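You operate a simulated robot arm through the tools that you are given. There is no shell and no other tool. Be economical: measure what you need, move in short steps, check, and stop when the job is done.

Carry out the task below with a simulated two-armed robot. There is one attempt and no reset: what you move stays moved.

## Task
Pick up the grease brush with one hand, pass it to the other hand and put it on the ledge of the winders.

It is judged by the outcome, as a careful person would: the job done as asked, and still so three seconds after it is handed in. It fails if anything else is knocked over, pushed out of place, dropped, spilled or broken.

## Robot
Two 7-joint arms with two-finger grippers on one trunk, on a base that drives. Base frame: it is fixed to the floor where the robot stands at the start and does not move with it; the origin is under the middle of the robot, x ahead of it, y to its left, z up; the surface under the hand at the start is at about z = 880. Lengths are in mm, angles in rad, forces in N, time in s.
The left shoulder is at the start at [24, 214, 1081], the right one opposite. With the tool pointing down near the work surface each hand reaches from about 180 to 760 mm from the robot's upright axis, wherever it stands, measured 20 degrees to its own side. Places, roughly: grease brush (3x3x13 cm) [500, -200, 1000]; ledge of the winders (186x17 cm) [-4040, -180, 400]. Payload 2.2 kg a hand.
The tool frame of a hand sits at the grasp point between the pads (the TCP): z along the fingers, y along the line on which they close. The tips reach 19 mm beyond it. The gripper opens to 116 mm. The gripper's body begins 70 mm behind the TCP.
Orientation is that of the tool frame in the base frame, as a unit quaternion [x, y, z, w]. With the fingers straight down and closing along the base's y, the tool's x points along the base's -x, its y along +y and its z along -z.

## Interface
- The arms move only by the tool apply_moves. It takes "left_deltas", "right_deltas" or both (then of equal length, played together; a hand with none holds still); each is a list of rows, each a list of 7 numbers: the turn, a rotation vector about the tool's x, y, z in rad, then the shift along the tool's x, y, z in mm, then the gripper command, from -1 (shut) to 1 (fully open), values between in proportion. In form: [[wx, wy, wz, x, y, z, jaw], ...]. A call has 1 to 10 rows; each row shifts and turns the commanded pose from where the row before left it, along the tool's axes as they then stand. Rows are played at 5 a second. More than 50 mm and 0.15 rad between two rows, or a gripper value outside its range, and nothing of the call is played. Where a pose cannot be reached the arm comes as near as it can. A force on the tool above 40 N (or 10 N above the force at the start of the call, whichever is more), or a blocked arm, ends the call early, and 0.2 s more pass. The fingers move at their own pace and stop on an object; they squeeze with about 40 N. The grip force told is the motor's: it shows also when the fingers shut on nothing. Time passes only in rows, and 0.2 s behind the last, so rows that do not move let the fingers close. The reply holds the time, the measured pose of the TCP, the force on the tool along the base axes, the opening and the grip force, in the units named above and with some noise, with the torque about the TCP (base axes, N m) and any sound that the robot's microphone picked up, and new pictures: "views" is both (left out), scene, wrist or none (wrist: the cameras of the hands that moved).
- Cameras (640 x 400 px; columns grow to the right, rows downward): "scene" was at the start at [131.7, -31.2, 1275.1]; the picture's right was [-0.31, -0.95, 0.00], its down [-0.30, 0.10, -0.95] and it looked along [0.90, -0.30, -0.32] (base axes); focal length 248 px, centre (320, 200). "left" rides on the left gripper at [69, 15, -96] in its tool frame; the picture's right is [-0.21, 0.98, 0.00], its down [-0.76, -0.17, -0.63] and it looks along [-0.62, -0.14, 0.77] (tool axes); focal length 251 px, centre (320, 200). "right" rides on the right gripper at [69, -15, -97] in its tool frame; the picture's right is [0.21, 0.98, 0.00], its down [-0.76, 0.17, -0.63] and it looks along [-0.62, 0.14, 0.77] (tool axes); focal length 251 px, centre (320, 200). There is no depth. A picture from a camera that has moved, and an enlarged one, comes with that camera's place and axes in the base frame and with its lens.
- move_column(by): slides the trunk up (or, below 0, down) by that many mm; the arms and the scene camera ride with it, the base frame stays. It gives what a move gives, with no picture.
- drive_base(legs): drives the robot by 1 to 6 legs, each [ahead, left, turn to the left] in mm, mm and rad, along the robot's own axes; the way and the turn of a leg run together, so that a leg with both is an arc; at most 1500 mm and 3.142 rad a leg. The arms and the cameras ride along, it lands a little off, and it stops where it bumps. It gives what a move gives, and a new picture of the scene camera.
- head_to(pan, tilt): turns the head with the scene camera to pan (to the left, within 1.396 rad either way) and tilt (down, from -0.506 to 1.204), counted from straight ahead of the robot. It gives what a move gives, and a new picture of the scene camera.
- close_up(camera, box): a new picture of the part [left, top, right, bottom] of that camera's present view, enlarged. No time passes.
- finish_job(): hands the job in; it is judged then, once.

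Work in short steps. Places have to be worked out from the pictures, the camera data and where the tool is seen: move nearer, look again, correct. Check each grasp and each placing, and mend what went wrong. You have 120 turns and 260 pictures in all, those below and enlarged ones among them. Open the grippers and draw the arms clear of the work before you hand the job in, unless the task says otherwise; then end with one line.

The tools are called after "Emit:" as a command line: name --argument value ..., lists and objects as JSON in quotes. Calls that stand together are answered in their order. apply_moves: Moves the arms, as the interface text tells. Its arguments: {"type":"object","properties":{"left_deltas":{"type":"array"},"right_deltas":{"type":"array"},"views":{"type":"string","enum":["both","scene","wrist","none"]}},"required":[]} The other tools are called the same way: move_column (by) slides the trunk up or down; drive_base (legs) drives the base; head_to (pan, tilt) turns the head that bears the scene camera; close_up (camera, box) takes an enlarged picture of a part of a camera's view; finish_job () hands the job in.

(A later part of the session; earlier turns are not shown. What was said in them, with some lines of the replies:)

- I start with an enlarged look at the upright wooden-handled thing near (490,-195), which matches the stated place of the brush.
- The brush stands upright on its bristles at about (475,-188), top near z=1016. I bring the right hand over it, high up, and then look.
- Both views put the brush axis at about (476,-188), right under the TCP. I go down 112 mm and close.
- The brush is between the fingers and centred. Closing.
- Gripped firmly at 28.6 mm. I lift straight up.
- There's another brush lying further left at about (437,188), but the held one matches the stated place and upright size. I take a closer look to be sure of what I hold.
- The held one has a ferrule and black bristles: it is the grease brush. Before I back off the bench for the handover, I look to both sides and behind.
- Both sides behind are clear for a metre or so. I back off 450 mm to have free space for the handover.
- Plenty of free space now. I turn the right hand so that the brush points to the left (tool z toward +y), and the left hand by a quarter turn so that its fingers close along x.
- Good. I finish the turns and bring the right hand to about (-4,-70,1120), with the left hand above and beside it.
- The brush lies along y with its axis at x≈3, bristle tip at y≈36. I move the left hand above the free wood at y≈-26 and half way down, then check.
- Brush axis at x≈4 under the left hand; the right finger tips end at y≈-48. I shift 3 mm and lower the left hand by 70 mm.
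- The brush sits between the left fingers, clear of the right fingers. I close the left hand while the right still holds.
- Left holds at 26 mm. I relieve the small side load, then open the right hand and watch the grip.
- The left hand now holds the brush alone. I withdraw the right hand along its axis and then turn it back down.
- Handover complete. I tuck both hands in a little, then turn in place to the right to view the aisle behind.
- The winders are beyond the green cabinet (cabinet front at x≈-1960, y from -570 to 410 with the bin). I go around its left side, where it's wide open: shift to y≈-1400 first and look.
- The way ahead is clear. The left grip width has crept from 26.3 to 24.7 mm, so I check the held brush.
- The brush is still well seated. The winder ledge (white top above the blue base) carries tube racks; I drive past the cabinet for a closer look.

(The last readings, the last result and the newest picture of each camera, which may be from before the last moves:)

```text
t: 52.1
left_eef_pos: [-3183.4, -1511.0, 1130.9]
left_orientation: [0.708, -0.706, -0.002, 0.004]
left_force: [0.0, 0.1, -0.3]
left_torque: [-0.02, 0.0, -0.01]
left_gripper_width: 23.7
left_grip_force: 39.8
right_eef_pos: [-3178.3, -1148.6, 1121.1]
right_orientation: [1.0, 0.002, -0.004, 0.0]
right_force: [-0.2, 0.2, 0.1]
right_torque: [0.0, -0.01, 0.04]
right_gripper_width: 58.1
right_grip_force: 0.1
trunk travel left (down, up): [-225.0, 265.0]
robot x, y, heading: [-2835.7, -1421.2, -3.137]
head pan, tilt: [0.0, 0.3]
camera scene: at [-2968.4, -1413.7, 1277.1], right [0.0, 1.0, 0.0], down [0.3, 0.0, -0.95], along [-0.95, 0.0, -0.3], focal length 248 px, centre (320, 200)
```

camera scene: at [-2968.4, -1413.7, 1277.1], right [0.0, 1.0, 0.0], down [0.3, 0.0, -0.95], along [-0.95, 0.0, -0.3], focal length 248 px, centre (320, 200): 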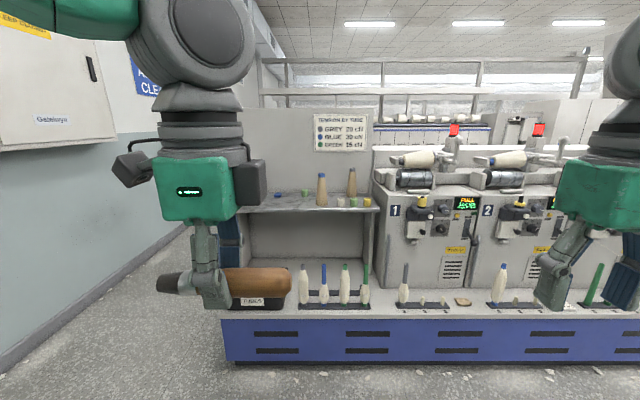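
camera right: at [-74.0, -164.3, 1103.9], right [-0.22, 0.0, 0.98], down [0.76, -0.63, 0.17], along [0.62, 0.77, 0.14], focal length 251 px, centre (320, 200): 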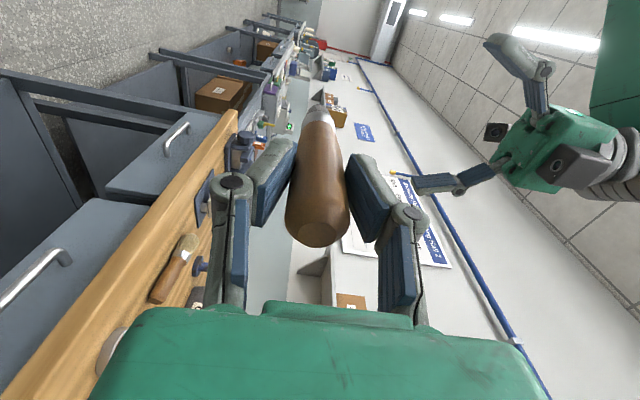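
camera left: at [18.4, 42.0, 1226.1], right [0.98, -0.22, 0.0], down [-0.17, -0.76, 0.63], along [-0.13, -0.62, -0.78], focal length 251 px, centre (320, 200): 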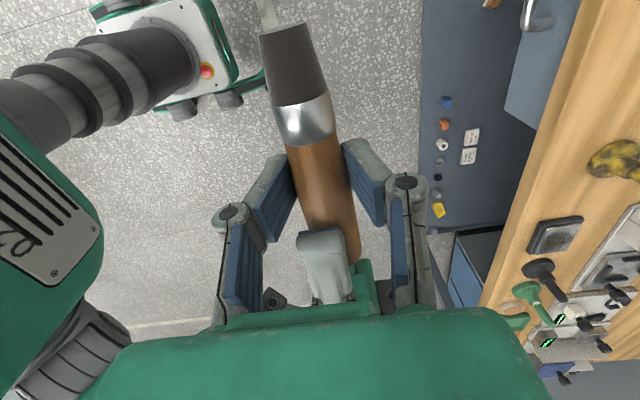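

Close look at the grip again, and at the ledge with its free gaps.

Emit:
close_up --camera "left" --box '[160, 0, 480, 320]'

Emit:
close_up --camera "scene" --box '[370, 230, 630, 370]'

Emit:
close_up --camera "scene" --box '[140, 220, 320, 330]'

```text
1.25 times, centred on (320, 160) of left
camera zoom: at [-3196.0, -1580.4, 1227.8], right [-0.98, 0.21, 0.01], down [0.17, 0.76, 0.63], along [0.13, 0.62, -0.78], focal length 314 px, centre (320, 250)
```

zoom: 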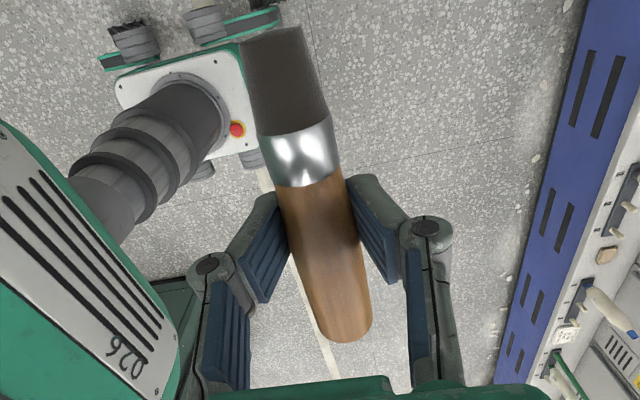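

```text
2.46 times, centred on (500, 300) of scene
camera zoom: at [-2968.4, -1413.7, 1277.1], right [0.0, 1.0, 0.0], down [0.3, 0.0, -0.95], along [-0.95, 0.0, -0.3], focal length 610 px, centre (-123, -46)
```

zoom: 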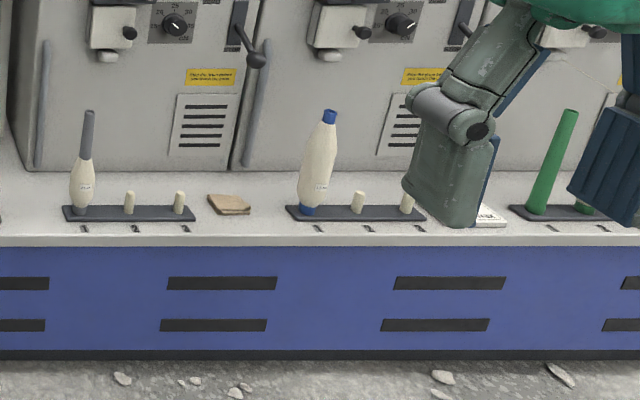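

```text
3.56 times, centred on (230, 275) of scene
camera zoom: at [-2968.4, -1413.7, 1277.1], right [0.0, 1.0, 0.0], down [0.3, 0.0, -0.95], along [-0.95, 0.0, -0.3], focal length 880 px, centre (640, -67)
```

zoom: 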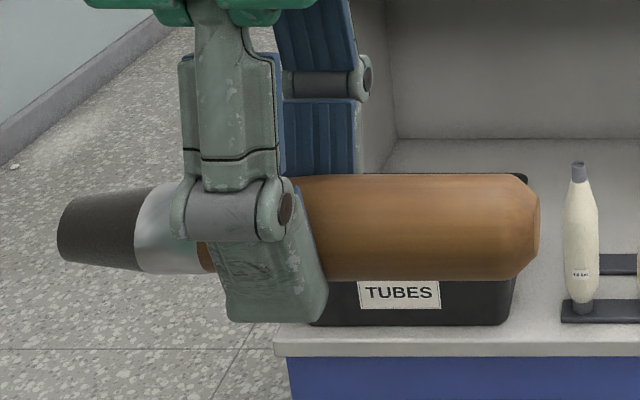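

The brush tapers, so it creeps slowly; I won't dawdle. The ledge front edge is at about x=-3925, winder faces at -4125; gap 1–2 has cardboard and gap 2–3 a card, so I move right to see the rest of the ledge.

Emit:
drive_base --legs '[[150, -900, 0]]'

```text
t: 56.9
left_eef_pos: [-3336.7, -619.8, 1129.9]
left_orientation: [0.711, -0.703, -0.005, 0.001]
left_force: [-0.2, 0.0, -0.8]
left_torque: [0.01, -0.03, 0.0]
left_gripper_width: 23.8
left_grip_force: 39.2
right_eef_pos: [-3335.6, -256.4, 1123.4]
right_orientation: [1.0, 0.005, -0.006, -0.003]
right_force: [-0.4, -0.2, -0.3]
right_torque: [0.02, 0.02, 0.02]
right_gripper_width: 58.1
right_grip_force: 0.0
trunk travel left (down, up): [-225.0, 265.0]
robot x, y, heading: [-2988.5, -516.0, -3.134]
head pan, tilt: [0.0, 0.3]
camera scene: at [-3124.4, -523.6, 1277.1], right [-0.01, 1.0, 0.0], down [0.3, 0.01, -0.95], along [-0.95, -0.01, -0.3], focal length 248 px, centre (320, 200)
```

scene: 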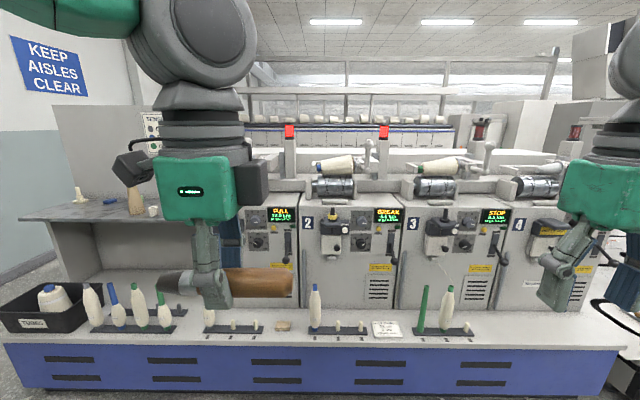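

Winder 4 at the right seems to have free ledge from y≈160 on. Close-up.

Emit:
close_up --camera "scene" --box '[380, 250, 640, 400]'

```text
2.46 times, centred on (510, 325) of scene
camera zoom: at [-3124.4, -523.6, 1277.1], right [-0.01, 1.0, 0.0], down [0.3, 0.01, -0.95], along [-0.95, -0.01, -0.3], focal length 610 px, centre (-148, -108)
```

zoom: 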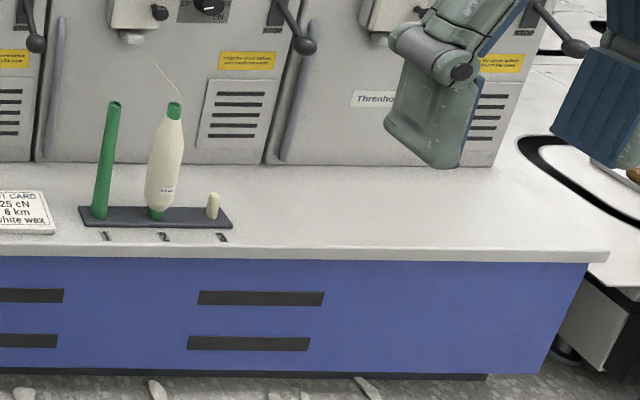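

Free ledge from y≈150 to 740 in front of winder 4, nothing on it. I aim for about (-4010, 330): drive right to y≈430 and partly forward.

Emit:
drive_base --legs '[[0, -946, -0.007], [300, 0, 0]]'

Emit:
head_to --pan 0.0 --tilt 0.75

```text
t: 63.5
left_eef_pos: [-3637.6, 329.0, 1130.8]
left_orientation: [-0.702, 0.712, 0.008, -0.001]
left_force: [-0.3, -0.5, -0.9]
left_torque: [0.0, -0.04, -0.02]
left_gripper_width: 23.0
left_grip_force: 39.4
right_eef_pos: [-3627.5, 693.0, 1126.2]
right_orientation: [1.0, -0.007, -0.005, -0.005]
right_force: [-0.1, -0.1, 0.6]
right_torque: [-0.03, -0.02, 0.01]
right_gripper_width: 58.0
right_grip_force: 0.1
trunk travel left (down, up): [-225.0, 265.0]
robot x, y, heading: [-3292.8, 431.2, 3.12]
head pan, tilt: [0.0, 0.3]
camera scene: at [-3424.6, 420.2, 1277.0], right [0.01, 1.0, 0.01], down [0.3, 0.01, -0.95], along [-0.95, 0.02, -0.3], focal length 248 px, centre (320, 200)
```

scene: 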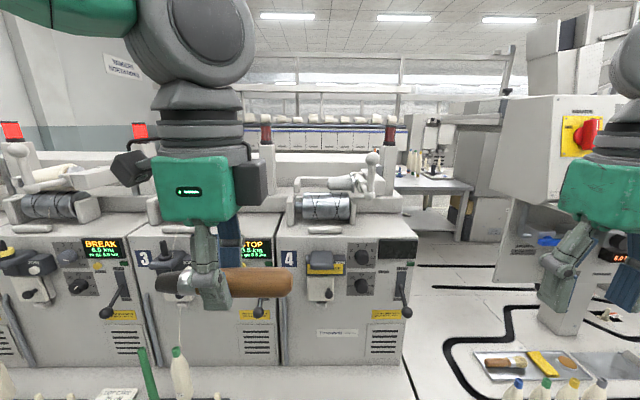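

```text
t: 64.4
left_eef_pos: [-3635.4, 331.9, 1132.3]
left_orientation: [-0.702, 0.712, 0.006, -0.002]
left_force: [0.1, -0.2, -0.8]
left_torque: [0.05, 0.05, 0.0]
left_gripper_width: 23.1
left_grip_force: 40.0
right_eef_pos: [-3625.1, 694.9, 1125.9]
right_orientation: [1.0, -0.007, -0.005, -0.003]
right_force: [0.0, -1.3, 0.4]
right_torque: [0.04, 0.0, -0.01]
right_gripper_width: 58.3
right_grip_force: 0.1
trunk travel left (down, up): [-225.0, 265.0]
robot x, y, heading: [-3288.8, 429.9, 3.127]
head pan, tilt: [0.0, 0.75]
camera scene: at [-3413.5, 423.4, 1236.8], right [0.01, 1.0, 0.01], down [0.68, -0.01, -0.73], along [-0.73, 0.01, -0.68], focal length 248 px, centre (320, 200)
```

scene: 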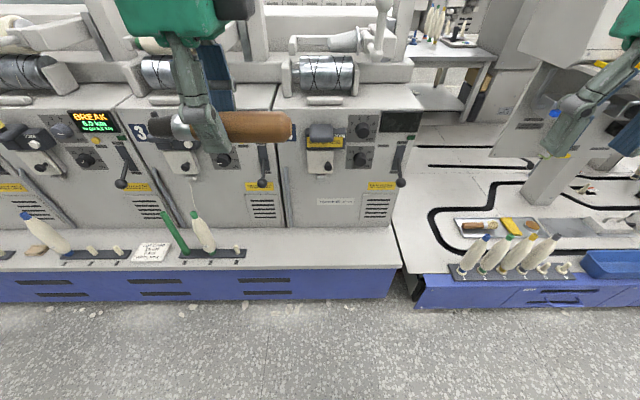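

The free stretch is clear (y≈140–730, x≈-3921 to -4130). I advance 200 mm, and pull the right hand back.

Emit:
apply_moves --right_deltas '[[0, 0, 0, 40, 0, 0, 0], [0, 0, 0, 40, 0, 0, 0]]' --views "none"

Emit:
drive_base --legs '[[200, 0, 0.012]]'

Emit:
move_column --by -220

Emit:
head_to --pan 0.15 --tilt 0.7

```text
t: 65.0
left_eef_pos: [-3634.8, 340.3, 1133.4]
left_orientation: [-0.702, 0.712, 0.004, -0.004]
left_force: [-0.5, -0.2, -0.5]
left_torque: [0.02, 0.02, 0.0]
left_gripper_width: 23.0
left_grip_force: 39.9
right_eef_pos: [-3544.5, 702.6, 1122.4]
right_orientation: [1.0, -0.007, -0.006, -0.001]
right_force: [-0.2, -1.1, -0.5]
right_torque: [0.0, -0.02, 0.02]
right_gripper_width: 58.0
right_grip_force: 0.0
trunk travel left (down, up): [-225.0, 265.0]
robot x, y, heading: [-3289.9, 431.3, 3.129]
head pan, tilt: [0.0, 0.75]
```

```text
t: 66.6
left_eef_pos: [-3833.9, 344.9, 1133.0]
left_orientation: [-0.707, 0.707, 0.001, -0.006]
left_force: [-0.4, -1.5, -0.4]
left_torque: [0.01, 0.02, 0.0]
left_gripper_width: 23.0
left_grip_force: 40.1
right_eef_pos: [-3748.5, 709.1, 1120.7]
right_orientation: [1.0, -0.001, -0.004, 0.003]
right_force: [0.4, -0.8, -0.1]
right_torque: [-0.01, -0.01, 0.01]
right_gripper_width: 57.9
right_grip_force: 0.1
trunk travel left (down, up): [-225.0, 265.0]
robot x, y, heading: [-3487.5, 437.7, 3.142]
head pan, tilt: [0.0, 0.75]
camera scene: at [-3612.4, 444.1, 1236.7], right [0.0, 1.0, -0.01], down [0.68, -0.01, -0.73], along [-0.73, 0.0, -0.68], focal length 248 px, centre (320, 200)
```

scene: 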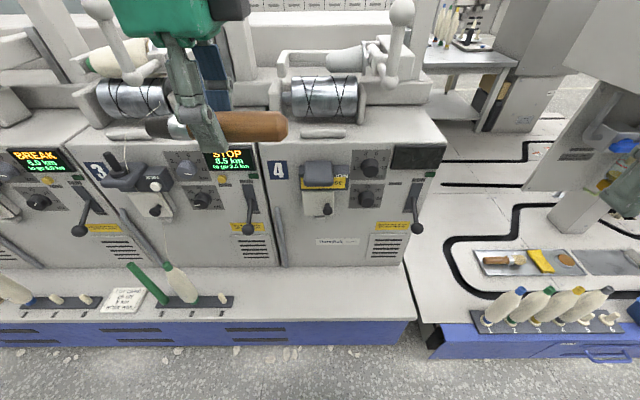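

```text
t: 68.9
left_eef_pos: [-3833.0, 341.5, 912.6]
left_orientation: [-0.706, 0.708, 0.003, -0.005]
left_force: [-0.6, -0.2, 0.1]
left_torque: [0.0, -0.01, -0.01]
left_gripper_width: 22.5
left_grip_force: 40.4
right_eef_pos: [-3746.8, 702.8, 901.8]
right_orientation: [1.0, -0.001, -0.006, 0.001]
right_force: [0.1, 0.3, -0.3]
right_torque: [-0.03, 0.02, -0.03]
right_gripper_width: 58.0
right_grip_force: 0.0
trunk travel left (down, up): [-5.0, 485.0]
robot x, y, heading: [-3486.2, 433.8, 3.138]
head pan, tilt: [0.0, 0.75]
```

```text
t: 69.6
left_eef_pos: [-3833.1, 338.0, 911.3]
left_orientation: [-0.707, 0.708, 0.004, -0.004]
left_force: [-0.8, 0.4, 0.8]
left_torque: [-0.01, -0.02, 0.0]
left_gripper_width: 22.9
left_grip_force: 40.1
right_eef_pos: [-3747.2, 700.1, 903.6]
right_orientation: [1.0, 0.0, -0.005, -0.002]
right_force: [0.1, -0.3, 0.2]
right_torque: [0.01, -0.01, 0.0]
right_gripper_width: 57.9
right_grip_force: 0.0
trunk travel left (down, up): [-5.0, 485.0]
robot x, y, heading: [-3487.9, 430.6, 3.139]
head pan, tilt: [0.15, 0.7]
camera scene: at [-3612.8, 423.4, 1021.0], right [-0.15, 0.99, 0.0], down [0.64, 0.09, -0.76], along [-0.76, -0.11, -0.65], focal length 248 px, centre (320, 200)
```

scene: 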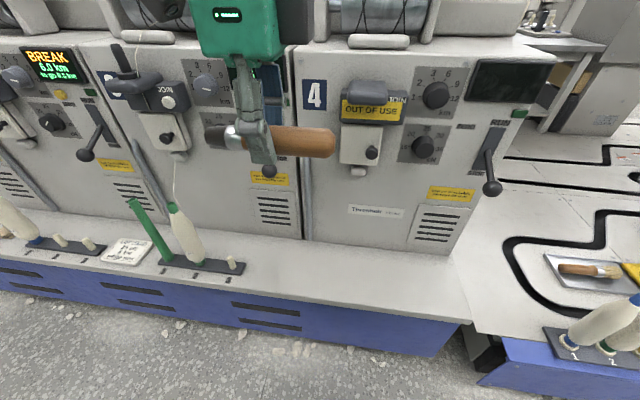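

Everything is as planned; winder 4's ledge is free. I lower the left hand in front of the ledge to about z=520 first.

Emit:
apply_moves --left_deltas '[[0, 0, 0, 0, 0, 48, -1], [0, 0, 0, 0, 0, 48, -1], [0, 0, 0, 0, 0, 48, -1], [0, 0, 0, 0, 0, 48, -1], [0, 0, 0, 0, 0, 48, -1], [0, 0, 0, 0, 0, 48, -1], [0, 0, 0, 0, 0, 48, -1], [0, 0, 0, 0, 0, 48, -1]]' --views "both"

```text
t: 71.4
left_eef_pos: [-3841.0, 338.3, 528.6]
left_orientation: [0.708, -0.706, -0.009, 0.002]
left_force: [-0.1, 0.4, -1.1]
left_torque: [-0.04, -0.01, 0.0]
left_gripper_width: 22.9
left_grip_force: 40.2
right_eef_pos: [-3747.5, 700.5, 902.9]
right_orientation: [1.0, -0.001, -0.006, 0.0]
right_force: [-0.5, 0.4, 0.1]
right_torque: [-0.07, 0.0, 0.0]
right_gripper_width: 58.1
right_grip_force: 0.1
trunk travel left (down, up): [-5.0, 485.0]
robot x, y, heading: [-3492.5, 434.5, 3.139]
head pan, tilt: [0.15, 0.7]
camera scene: at [-3614.1, 424.0, 1020.8], right [-0.15, 0.99, 0.0], down [0.64, 0.09, -0.76], along [-0.75, -0.11, -0.65], focal length 248 px, centre (320, 200)
camera left: at [-3852.0, 267.4, 625.1], right [-0.98, 0.21, 0.02], down [0.17, 0.75, 0.64], along [0.12, 0.63, -0.77], focal length 251 px, centre (320, 200)
```

scene: 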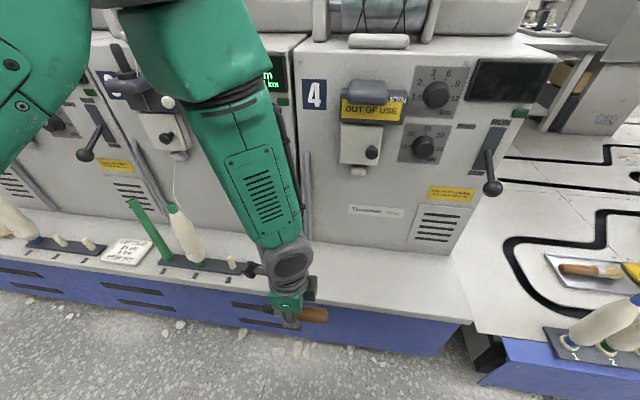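
left: 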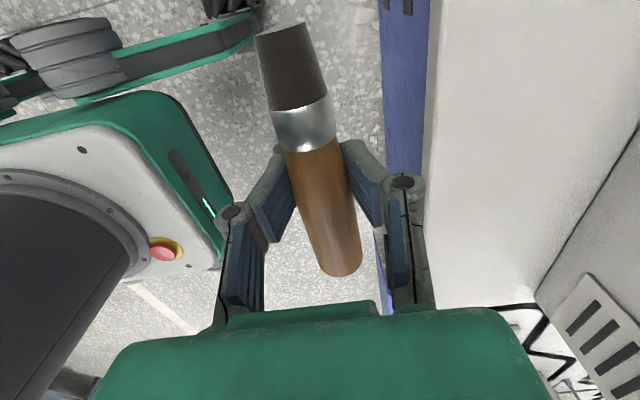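

The arm has room. I move forward over the ledge by 165 mm at this height and look.

Emit:
apply_moves --left_deltas '[[0, 0, 0, 0, 41, 0, -1], [0, 0, 0, 0, 41, 0, -1], [0, 0, 0, 0, 41, 0, -1], [0, 0, 0, 0, 41, 0, -1]]' --views "both"

```text
t: 72.4
left_eef_pos: [-4002.4, 337.8, 531.1]
left_orientation: [-0.706, 0.708, 0.006, -0.003]
left_force: [-0.5, 0.8, 0.4]
left_torque: [0.02, -0.01, 0.01]
left_gripper_width: 22.8
left_grip_force: 40.5
right_eef_pos: [-3747.8, 701.0, 903.3]
right_orientation: [1.0, -0.001, -0.005, -0.001]
right_force: [1.0, 0.7, 0.4]
right_torque: [-0.01, -0.03, 0.01]
right_gripper_width: 58.1
right_grip_force: 0.1
trunk travel left (down, up): [-5.0, 485.0]
robot x, y, heading: [-3490.5, 436.3, 3.141]
head pan, tilt: [0.15, 0.7]
camera scene: at [-3614.5, 423.0, 1020.8], right [-0.15, 0.99, 0.0], down [0.64, 0.09, -0.76], along [-0.75, -0.11, -0.65], focal length 248 px, centre (320, 200)
camera left: at [-4015.8, 268.1, 626.5], right [-0.98, 0.22, 0.01], down [0.18, 0.76, 0.63], along [0.13, 0.62, -0.78], focal length 251 px, centre (320, 200)
```

scene: 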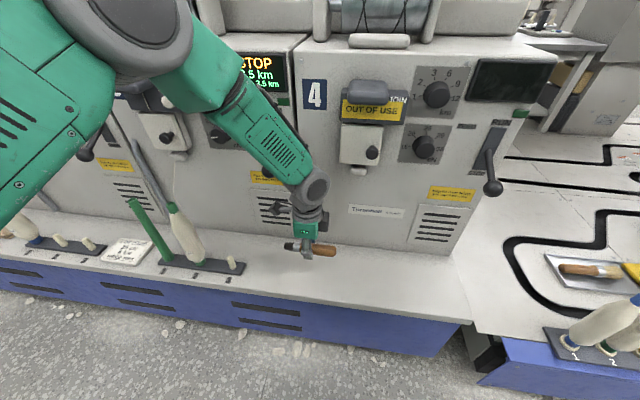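
left: 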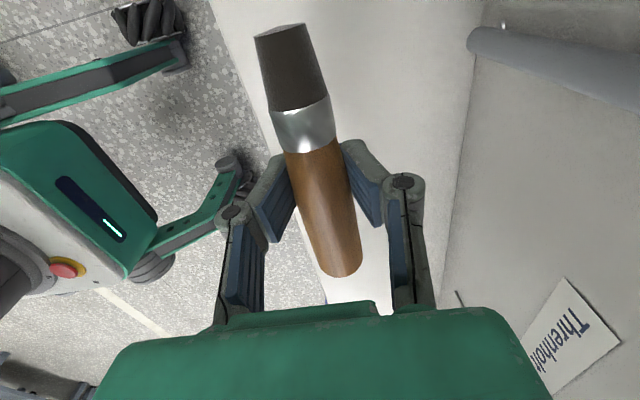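

Ledge spans x≈-3943 to -4131. I shift 12 mm further in and lower to about z=440, then check.

Emit:
apply_moves --left_deltas '[[0, 0, 0, 0, 12, 30, -1], [0, 0, 0, 0, 0, 30, -1], [0, 0, 0, 0, 0, 30, -1], [0, 0, 0, 0, 0, 0, -1]]' --views "both"

Emit:
close_up --camera "scene" --box '[250, 190, 400, 310]'

```text
t: 73.4
left_eef_pos: [-4015.7, 337.6, 440.6]
left_orientation: [-0.707, 0.707, 0.003, -0.004]
left_force: [-0.6, -0.3, -0.4]
left_torque: [0.01, 0.01, 0.0]
left_gripper_width: 22.6
left_grip_force: 40.2
right_eef_pos: [-3746.0, 699.9, 903.0]
right_orientation: [1.0, 0.0, -0.007, -0.001]
right_force: [-0.9, 0.0, -0.1]
right_torque: [-0.02, -0.03, 0.02]
right_gripper_width: 57.8
right_grip_force: 0.1
trunk travel left (down, up): [-5.0, 485.0]
robot x, y, heading: [-3485.7, 430.4, 3.138]
head pan, tilt: [0.15, 0.7]
camera scene: at [-3614.1, 423.4, 1020.9], right [-0.15, 0.99, 0.0], down [0.64, 0.09, -0.76], along [-0.75, -0.11, -0.65], focal length 248 px, centre (320, 200)
camera left: at [-4028.5, 268.5, 537.1], right [-0.98, 0.22, 0.01], down [0.18, 0.76, 0.63], along [0.13, 0.62, -0.78], focal length 251 px, centre (320, 200)
```

scene: 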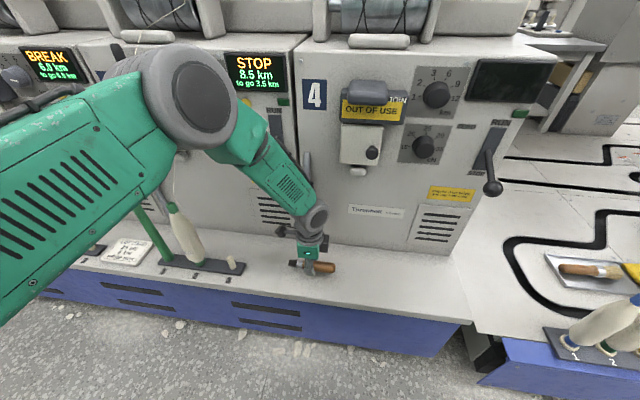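
left: 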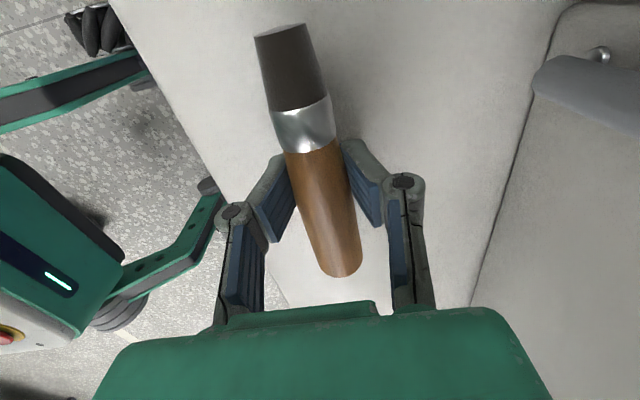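

```text
3.33 times, centred on (325, 250) of scene
camera zoom: at [-3614.1, 423.4, 1020.9], right [-0.15, 0.99, 0.0], down [0.64, 0.09, -0.76], along [-0.75, -0.11, -0.65], focal length 825 px, centre (303, 33)
```

zoom: 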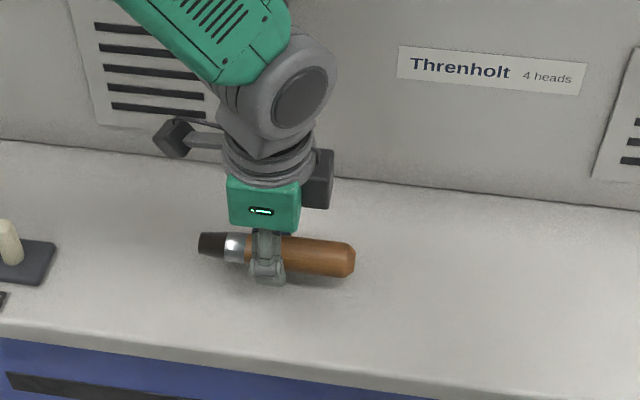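

Shadow is close under the brush. I lower in small steps and watch the force.

Emit:
apply_moves --left_deltas '[[0, 0, 0, 0, 0, 4, -1], [0, 0, 0, 0, 0, 4, -1], [0, 0, 0, 0, 0, 3, -1], [0, 0, 0, 0, 0, 0, -1]]' --views "none"

Emit:
close_up --camera "scene" --box '[280, 230, 360, 290]'

```text
t: 74.4
left_eef_pos: [-4014.9, 337.1, 429.1]
left_orientation: [-0.706, 0.708, 0.005, -0.004]
left_force: [-0.7, -0.7, -0.2]
left_torque: [0.0, -0.02, -0.01]
left_gripper_width: 22.5
left_grip_force: 40.0
right_eef_pos: [-3746.9, 700.9, 904.2]
right_orientation: [1.0, -0.001, -0.006, 0.0]
right_force: [-1.2, 0.5, 1.0]
right_torque: [-0.01, -0.03, 0.03]
right_gripper_width: 57.8
right_grip_force: 0.1
trunk travel left (down, up): [-5.0, 485.0]
robot x, y, heading: [-3493.2, 431.5, 3.139]
head pan, tilt: [0.15, 0.7]
```

```text
6.67 times, centred on (320, 260) of scene
camera zoom: at [-3614.2, 423.4, 1020.9], right [-0.15, 0.99, 0.0], down [0.64, 0.09, -0.76], along [-0.75, -0.11, -0.65], focal length 1651 px, centre (320, -200)
```

zoom: 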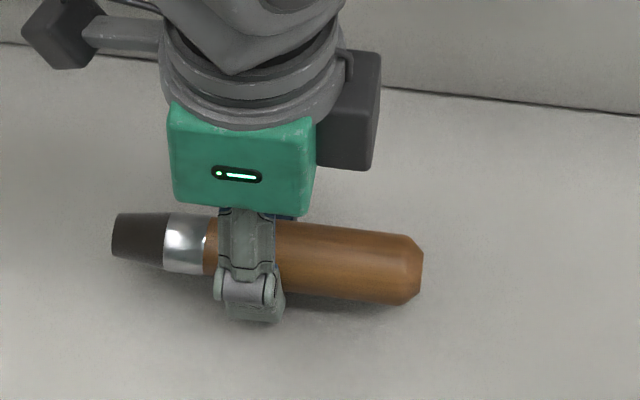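

No contact yet. I go on down in 2 mm steps.

Emit:
apply_moves --left_deltas '[[0, 0, 0, 0, 0, 2, -1], [0, 0, 0, 0, 0, 2, -1], [0, 0, 0, 0, 0, 0, -1]]' --views "none"

Emit:
apply_moves --left_deltas '[[0, 0, 0, 0, 0, 2, -1], [0, 0, 0, 0, 0, 0, -1]]' --views "none"

```text
t: 75.2
left_eef_pos: [-4013.8, 338.0, 425.1]
left_orientation: [-0.707, 0.707, 0.005, -0.004]
left_force: [0.6, 0.1, -0.4]
left_torque: [-0.03, 0.0, -0.02]
left_gripper_width: 22.6
left_grip_force: 39.7
right_eef_pos: [-3746.2, 699.2, 902.5]
right_orientation: [1.0, -0.001, -0.005, 0.0]
right_force: [0.6, -0.6, -0.3]
right_torque: [-0.02, 0.03, 0.05]
right_gripper_width: 58.3
right_grip_force: 0.0
trunk travel left (down, up): [-5.0, 485.0]
robot x, y, heading: [-3488.0, 434.6, 3.141]
head pan, tilt: [0.15, 0.7]
```

```text
t: 75.8
left_eef_pos: [-4015.1, 338.3, 423.8]
left_orientation: [-0.706, 0.708, 0.006, -0.003]
left_force: [-0.2, -0.3, -0.9]
left_torque: [-0.03, -0.04, 0.0]
left_gripper_width: 22.4
left_grip_force: 40.1
right_eef_pos: [-3746.9, 700.4, 903.4]
right_orientation: [1.0, -0.001, -0.007, -0.001]
right_force: [-0.2, -0.4, -0.2]
right_torque: [0.01, 0.04, 0.0]
right_gripper_width: 57.8
right_grip_force: 0.0
trunk travel left (down, up): [-5.0, 485.0]
robot x, y, heading: [-3487.4, 433.2, 3.141]
head pan, tilt: [0.15, 0.7]
```

Emit:
apply_moves --left_deltas '[[0, 0, 0, 0, 0, 2, -1], [0, 0, 0, 0, 0, 0, -1]]' --views "none"

Emit:
apply_moves --left_deltas '[[0, 0, 0, 0, 0, 2, -1], [0, 0, 0, 0, 0, 0, -1]]' --views "none"

Emit:
close_up --camera "scene" --box '[280, 230, 360, 290]'

```text
t: 76.4
left_eef_pos: [-4016.2, 338.4, 421.8]
left_orientation: [-0.706, 0.708, 0.005, -0.004]
left_force: [-0.2, 0.1, -0.8]
left_torque: [-0.01, 0.02, 0.02]
left_gripper_width: 22.7
left_grip_force: 39.8
right_eef_pos: [-3747.7, 700.1, 903.7]
right_orientation: [1.0, -0.001, -0.006, -0.001]
right_force: [0.2, 0.3, 1.2]
right_torque: [-0.01, 0.01, 0.06]
right_gripper_width: 58.0
right_grip_force: 0.0
trunk travel left (down, up): [-5.0, 485.0]
robot x, y, heading: [-3489.2, 434.1, 3.14]
head pan, tilt: [0.15, 0.7]
```

```text
t: 77.0
left_eef_pos: [-4014.7, 338.5, 420.2]
left_orientation: [-0.707, 0.707, 0.005, -0.004]
left_force: [2.4, -0.7, 6.7]
left_torque: [0.0, -0.15, 0.02]
left_gripper_width: 22.1
left_grip_force: 40.0
right_eef_pos: [-3746.0, 700.5, 903.2]
right_orientation: [1.0, 0.0, -0.006, -0.001]
right_force: [0.7, 0.6, -1.0]
right_torque: [0.0, 0.02, 0.04]
right_gripper_width: 58.1
right_grip_force: 0.1
trunk travel left (down, up): [-5.0, 485.0]
robot x, y, heading: [-3491.7, 434.2, 3.14]
head pan, tilt: [0.15, 0.7]
```

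```text
6.67 times, centred on (320, 260) of scene
camera zoom: at [-3613.4, 423.5, 1021.1], right [-0.15, 0.99, 0.0], down [0.64, 0.09, -0.76], along [-0.75, -0.11, -0.65], focal length 1651 px, centre (320, -200)
```

zoom: 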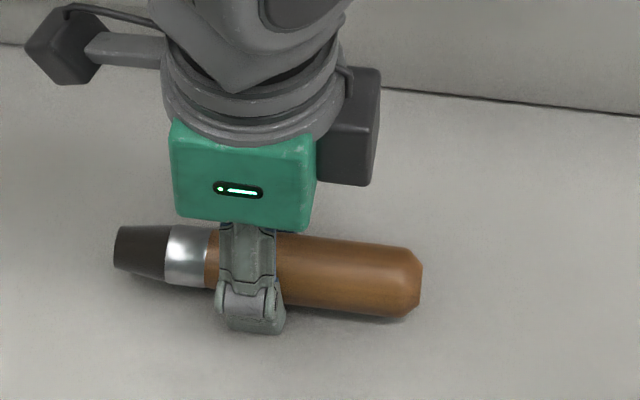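

Contact: the finger tips have just touched the ledge and the brush is on it or within a millimetre. I rise 1 mm and open gently.

Emit:
apply_moves --left_deltas '[[0, 0, 0, 0, 0, -1, -1], [0, 0, 0, 0, 0, 0, -0.55], [0, 0, 0, 0, 0, 0, -0.45], [0, 0, 0, 0, 0, 0, -0.3], [0, 0, 0, 0, 0, 0, -0.1]]' --views "wrist"

Emit:
close_up --camera "scene" --box '[280, 230, 360, 290]'

```text
t: 78.2
left_eef_pos: [-4014.4, 338.1, 420.6]
left_orientation: [-0.706, 0.708, 0.004, -0.005]
left_force: [0.7, -0.1, 0.0]
left_torque: [-0.02, -0.03, -0.01]
left_gripper_width: 52.1
left_grip_force: 0.0
right_eef_pos: [-3746.8, 700.5, 903.5]
right_orientation: [1.0, -0.001, -0.006, -0.001]
right_force: [0.7, -0.2, -0.4]
right_torque: [0.0, 0.0, -0.01]
right_gripper_width: 58.3
right_grip_force: 0.1
trunk travel left (down, up): [-5.0, 485.0]
robot x, y, heading: [-3487.0, 435.3, 3.138]
head pan, tilt: [0.15, 0.7]
camera left: at [-4027.7, 268.5, 517.1], right [-0.98, 0.22, 0.01], down [0.18, 0.76, 0.63], along [0.13, 0.62, -0.78], focal length 251 px, centre (320, 200)
```

left: 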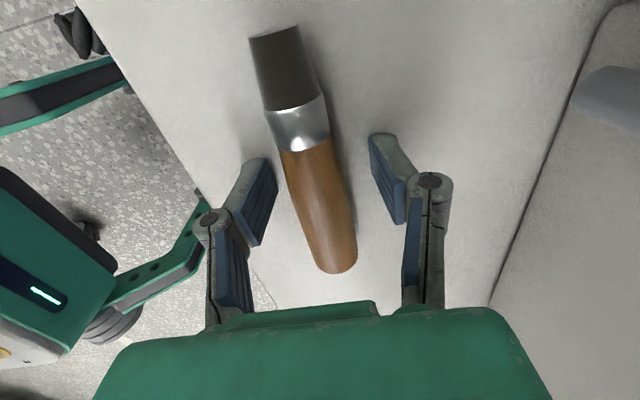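

```text
6.67 times, centred on (320, 260) of scene
camera zoom: at [-3614.1, 423.4, 1020.9], right [-0.15, 0.99, 0.0], down [0.64, 0.09, -0.76], along [-0.75, -0.11, -0.65], focal length 1651 px, centre (320, -200)
```

zoom: 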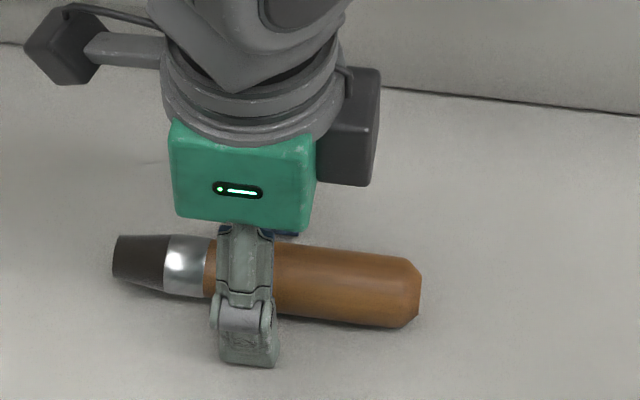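

Released; the brush sits between the open fingers. I wait a second to see whether it rolls.

Emit:
apply_moves --left_deltas '[[0, 0, 0, 0, 0, 0, -0.1], [0, 0, 0, 0, 0, 0, -0.1], [0, 0, 0, 0, 0, 0, -0.1], [0, 0, 0, 0, 0, 0, -0.1], [0, 0, 0, 0, 0, 0, -0.1], [0, 0, 0, 0, 0, 0, -0.1], [0, 0, 0, 0, 0, 0, -0.1], [0, 0, 0, 0, 0, 0, -0.1]]' --views "wrist"

```text
t: 80.0
left_eef_pos: [-4015.7, 337.4, 420.1]
left_orientation: [-0.707, 0.708, 0.004, -0.004]
left_force: [0.4, 0.0, 0.3]
left_torque: [0.02, 0.01, 0.01]
left_gripper_width: 52.2
left_grip_force: 0.0
right_eef_pos: [-3746.7, 699.9, 903.1]
right_orientation: [1.0, -0.001, -0.006, -0.001]
right_force: [0.3, 0.8, 0.6]
right_torque: [-0.03, 0.03, 0.02]
right_gripper_width: 58.1
right_grip_force: 0.1
trunk travel left (down, up): [-5.0, 485.0]
robot x, y, heading: [-3492.8, 434.6, 3.142]
head pan, tilt: [0.15, 0.7]
camera left: at [-4027.9, 268.5, 517.3], right [-0.98, 0.22, 0.01], down [0.18, 0.76, 0.63], along [0.13, 0.62, -0.78], focal length 251 px, centre (320, 200)
```

left: 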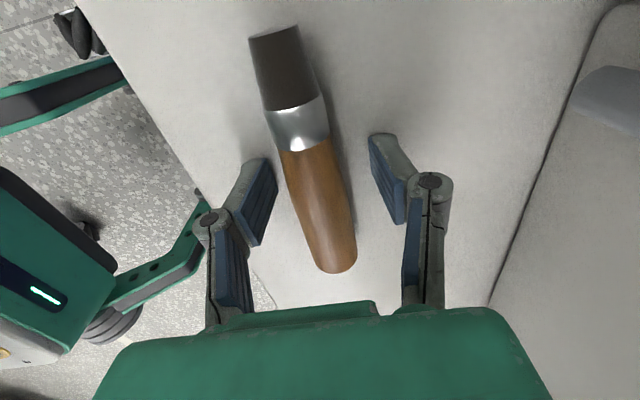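

It stays put. I open a little more and lift straight up, then draw back.

Emit:
apply_moves --left_deltas '[[0, 0, 0, 0, 0, -2, 0.2], [0, 0, 0, 0, 0, -15, 0.2], [0, 0, 0, 0, 0, -30, 0.2], [0, 0, 0, 0, 0, -40, 0.2], [0, 0, 0, 0, 0, -40, 0.2]]' --views "wrist"

Emit:
apply_moves --left_deltas '[[0, 0, 0, 0, -40, -5, 0.2], [0, 0, 0, 0, -45, 0, 0.2], [0, 0, 0, 0, -45, 0, 0.2], [0, 0, 0, 0, -45, 0, 0.2], [0, 0, 0, 0, 0, -48, 0.2], [0, 0, 0, 0, 0, -48, 0.2], [0, 0, 0, 0, 0, -48, 0.2], [0, 0, 0, 0, 0, -48, 0.2], [0, 0, 0, 0, 0, -48, 0.2], [0, 0, 0, 0, 0, -48, 0.2]]' --views "scene"

Emit:
close_up --camera "scene" --box '[120, 180, 440, 350]'

```text
t: 81.2
left_eef_pos: [-4012.0, 338.8, 547.6]
left_orientation: [-0.706, 0.708, 0.004, -0.004]
left_force: [0.0, 0.5, 0.4]
left_torque: [-0.02, 0.07, 0.0]
left_gripper_width: 69.5
left_grip_force: 0.1
right_eef_pos: [-3746.1, 699.6, 904.0]
right_orientation: [1.0, -0.001, -0.006, -0.001]
right_force: [0.8, 0.4, -0.7]
right_torque: [0.01, 0.0, 0.03]
right_gripper_width: 57.9
right_grip_force: 0.1
trunk travel left (down, up): [-5.0, 485.0]
robot x, y, heading: [-3486.9, 435.1, 3.136]
head pan, tilt: [0.15, 0.7]
camera left: at [-4026.1, 269.3, 644.1], right [-0.98, 0.22, 0.01], down [0.18, 0.76, 0.63], along [0.13, 0.62, -0.78], focal length 251 px, centre (320, 200)
```

left: 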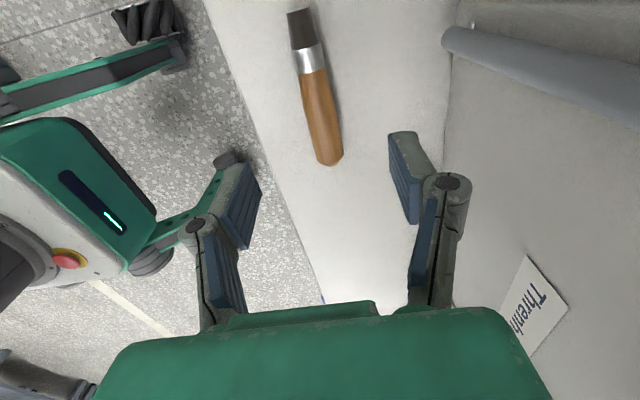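

```text
t: 83.4
left_eef_pos: [-3835.1, 337.5, 838.3]
left_orientation: [-0.707, 0.708, 0.006, -0.004]
left_force: [0.2, -0.7, -0.9]
left_torque: [0.04, -0.05, 0.01]
left_gripper_width: 69.5
left_grip_force: 0.2
right_eef_pos: [-3746.1, 700.4, 903.3]
right_orientation: [1.0, -0.001, -0.006, 0.0]
right_force: [0.4, 0.1, -0.2]
right_torque: [0.02, 0.01, 0.01]
right_gripper_width: 58.0
right_grip_force: 0.0
trunk travel left (down, up): [-5.0, 485.0]
robot x, y, heading: [-3487.2, 434.6, 3.14]
head pan, tilt: [0.15, 0.7]
camera scene: at [-3612.3, 422.7, 1021.1], right [-0.15, 0.99, 0.0], down [0.64, 0.09, -0.76], along [-0.76, -0.11, -0.65], focal length 248 px, centre (320, 200)
```

scene: 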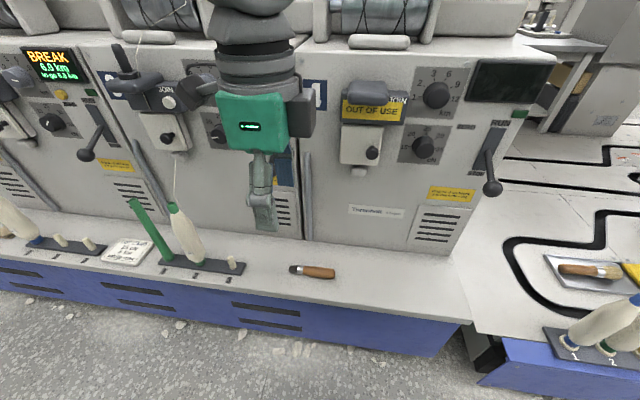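

```text
2.00 times, centred on (280, 265) of scene
camera zoom: at [-3612.3, 422.7, 1021.1], right [-0.15, 0.99, 0.0], down [0.64, 0.09, -0.76], along [-0.76, -0.11, -0.65], focal length 495 px, centre (400, 70)
```

zoom: 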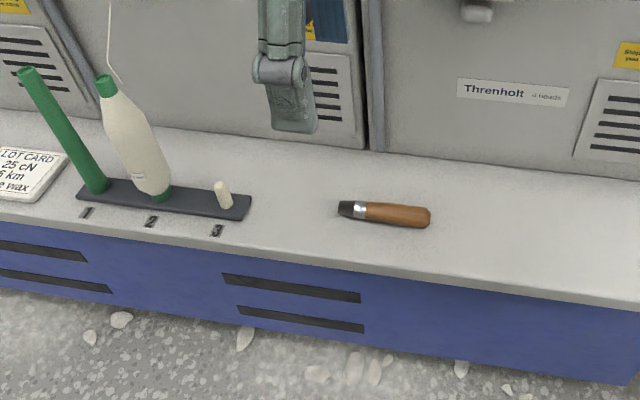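

The brush rests on the ledge with nothing disturbed. I open both grippers fully and back the robot off a little.

Emit:
apply_moves --left_deltas '[[0, 0, 0, 0, 0, 0, 1], [0, 0, 0, 0, 0, 0, 1]]' --right_deltas '[[0, 0, 0, 0, 0, 0, 1], [0, 0, 0, 0, 0, 0, 1]]' --views "none"

Emit:
drive_base --legs '[[-200, 0, 0]]'

```text
t: 84.0
left_eef_pos: [-3835.1, 337.7, 838.4]
left_orientation: [-0.707, 0.708, 0.005, -0.005]
left_force: [-0.4, 0.0, -0.1]
left_torque: [-0.01, 0.0, 0.0]
left_gripper_width: 116.2
left_grip_force: 0.1
right_eef_pos: [-3747.2, 699.2, 903.5]
right_orientation: [1.0, 0.0, -0.006, -0.001]
right_force: [-0.2, 0.1, 0.0]
right_torque: [-0.01, 0.03, -0.01]
right_gripper_width: 115.8
right_grip_force: 0.1
trunk travel left (down, up): [-5.0, 485.0]
robot x, y, heading: [-3488.3, 434.7, 3.137]
head pan, tilt: [0.15, 0.7]
```

```text
t: 85.6
left_eef_pos: [-3633.0, 336.2, 838.8]
left_orientation: [-0.707, 0.707, 0.005, -0.005]
left_force: [0.7, -0.6, 0.1]
left_torque: [-0.02, 0.07, -0.04]
left_gripper_width: 115.9
left_grip_force: 0.0
right_eef_pos: [-3546.6, 698.5, 903.8]
right_orientation: [1.0, 0.0, -0.007, -0.001]
right_force: [0.2, 0.0, 0.1]
right_torque: [0.0, 0.04, 0.01]
right_gripper_width: 116.0
right_grip_force: 0.1
trunk travel left (down, up): [-5.0, 485.0]
robot x, y, heading: [-3290.8, 434.8, 3.136]
head pan, tilt: [0.15, 0.7]
camera scene: at [-3412.3, 422.4, 1021.2], right [-0.15, 0.99, 0.0], down [0.64, 0.09, -0.76], along [-0.76, -0.12, -0.64], focal length 248 px, centre (320, 200)
```

scene: 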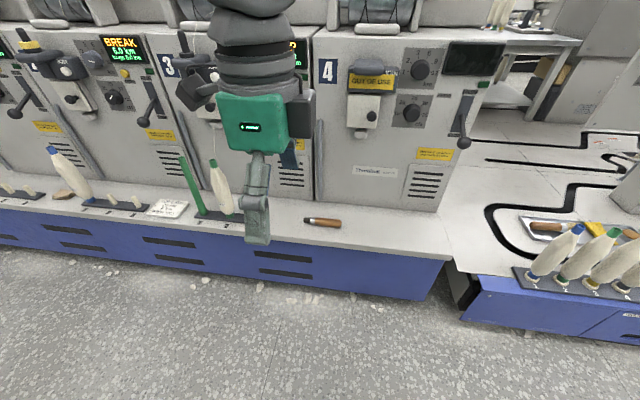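

The brush lies still on the ledge and both hands are empty, open and clear, so I hand the job in.

Emit:
finish_job

```text
The job is handed in.
```

The grease brush was picked up with the right hand, passed to the left, and now lies at rest on the winders' ledge, in front of winder 4; I saw nothing else knocked over or moved.
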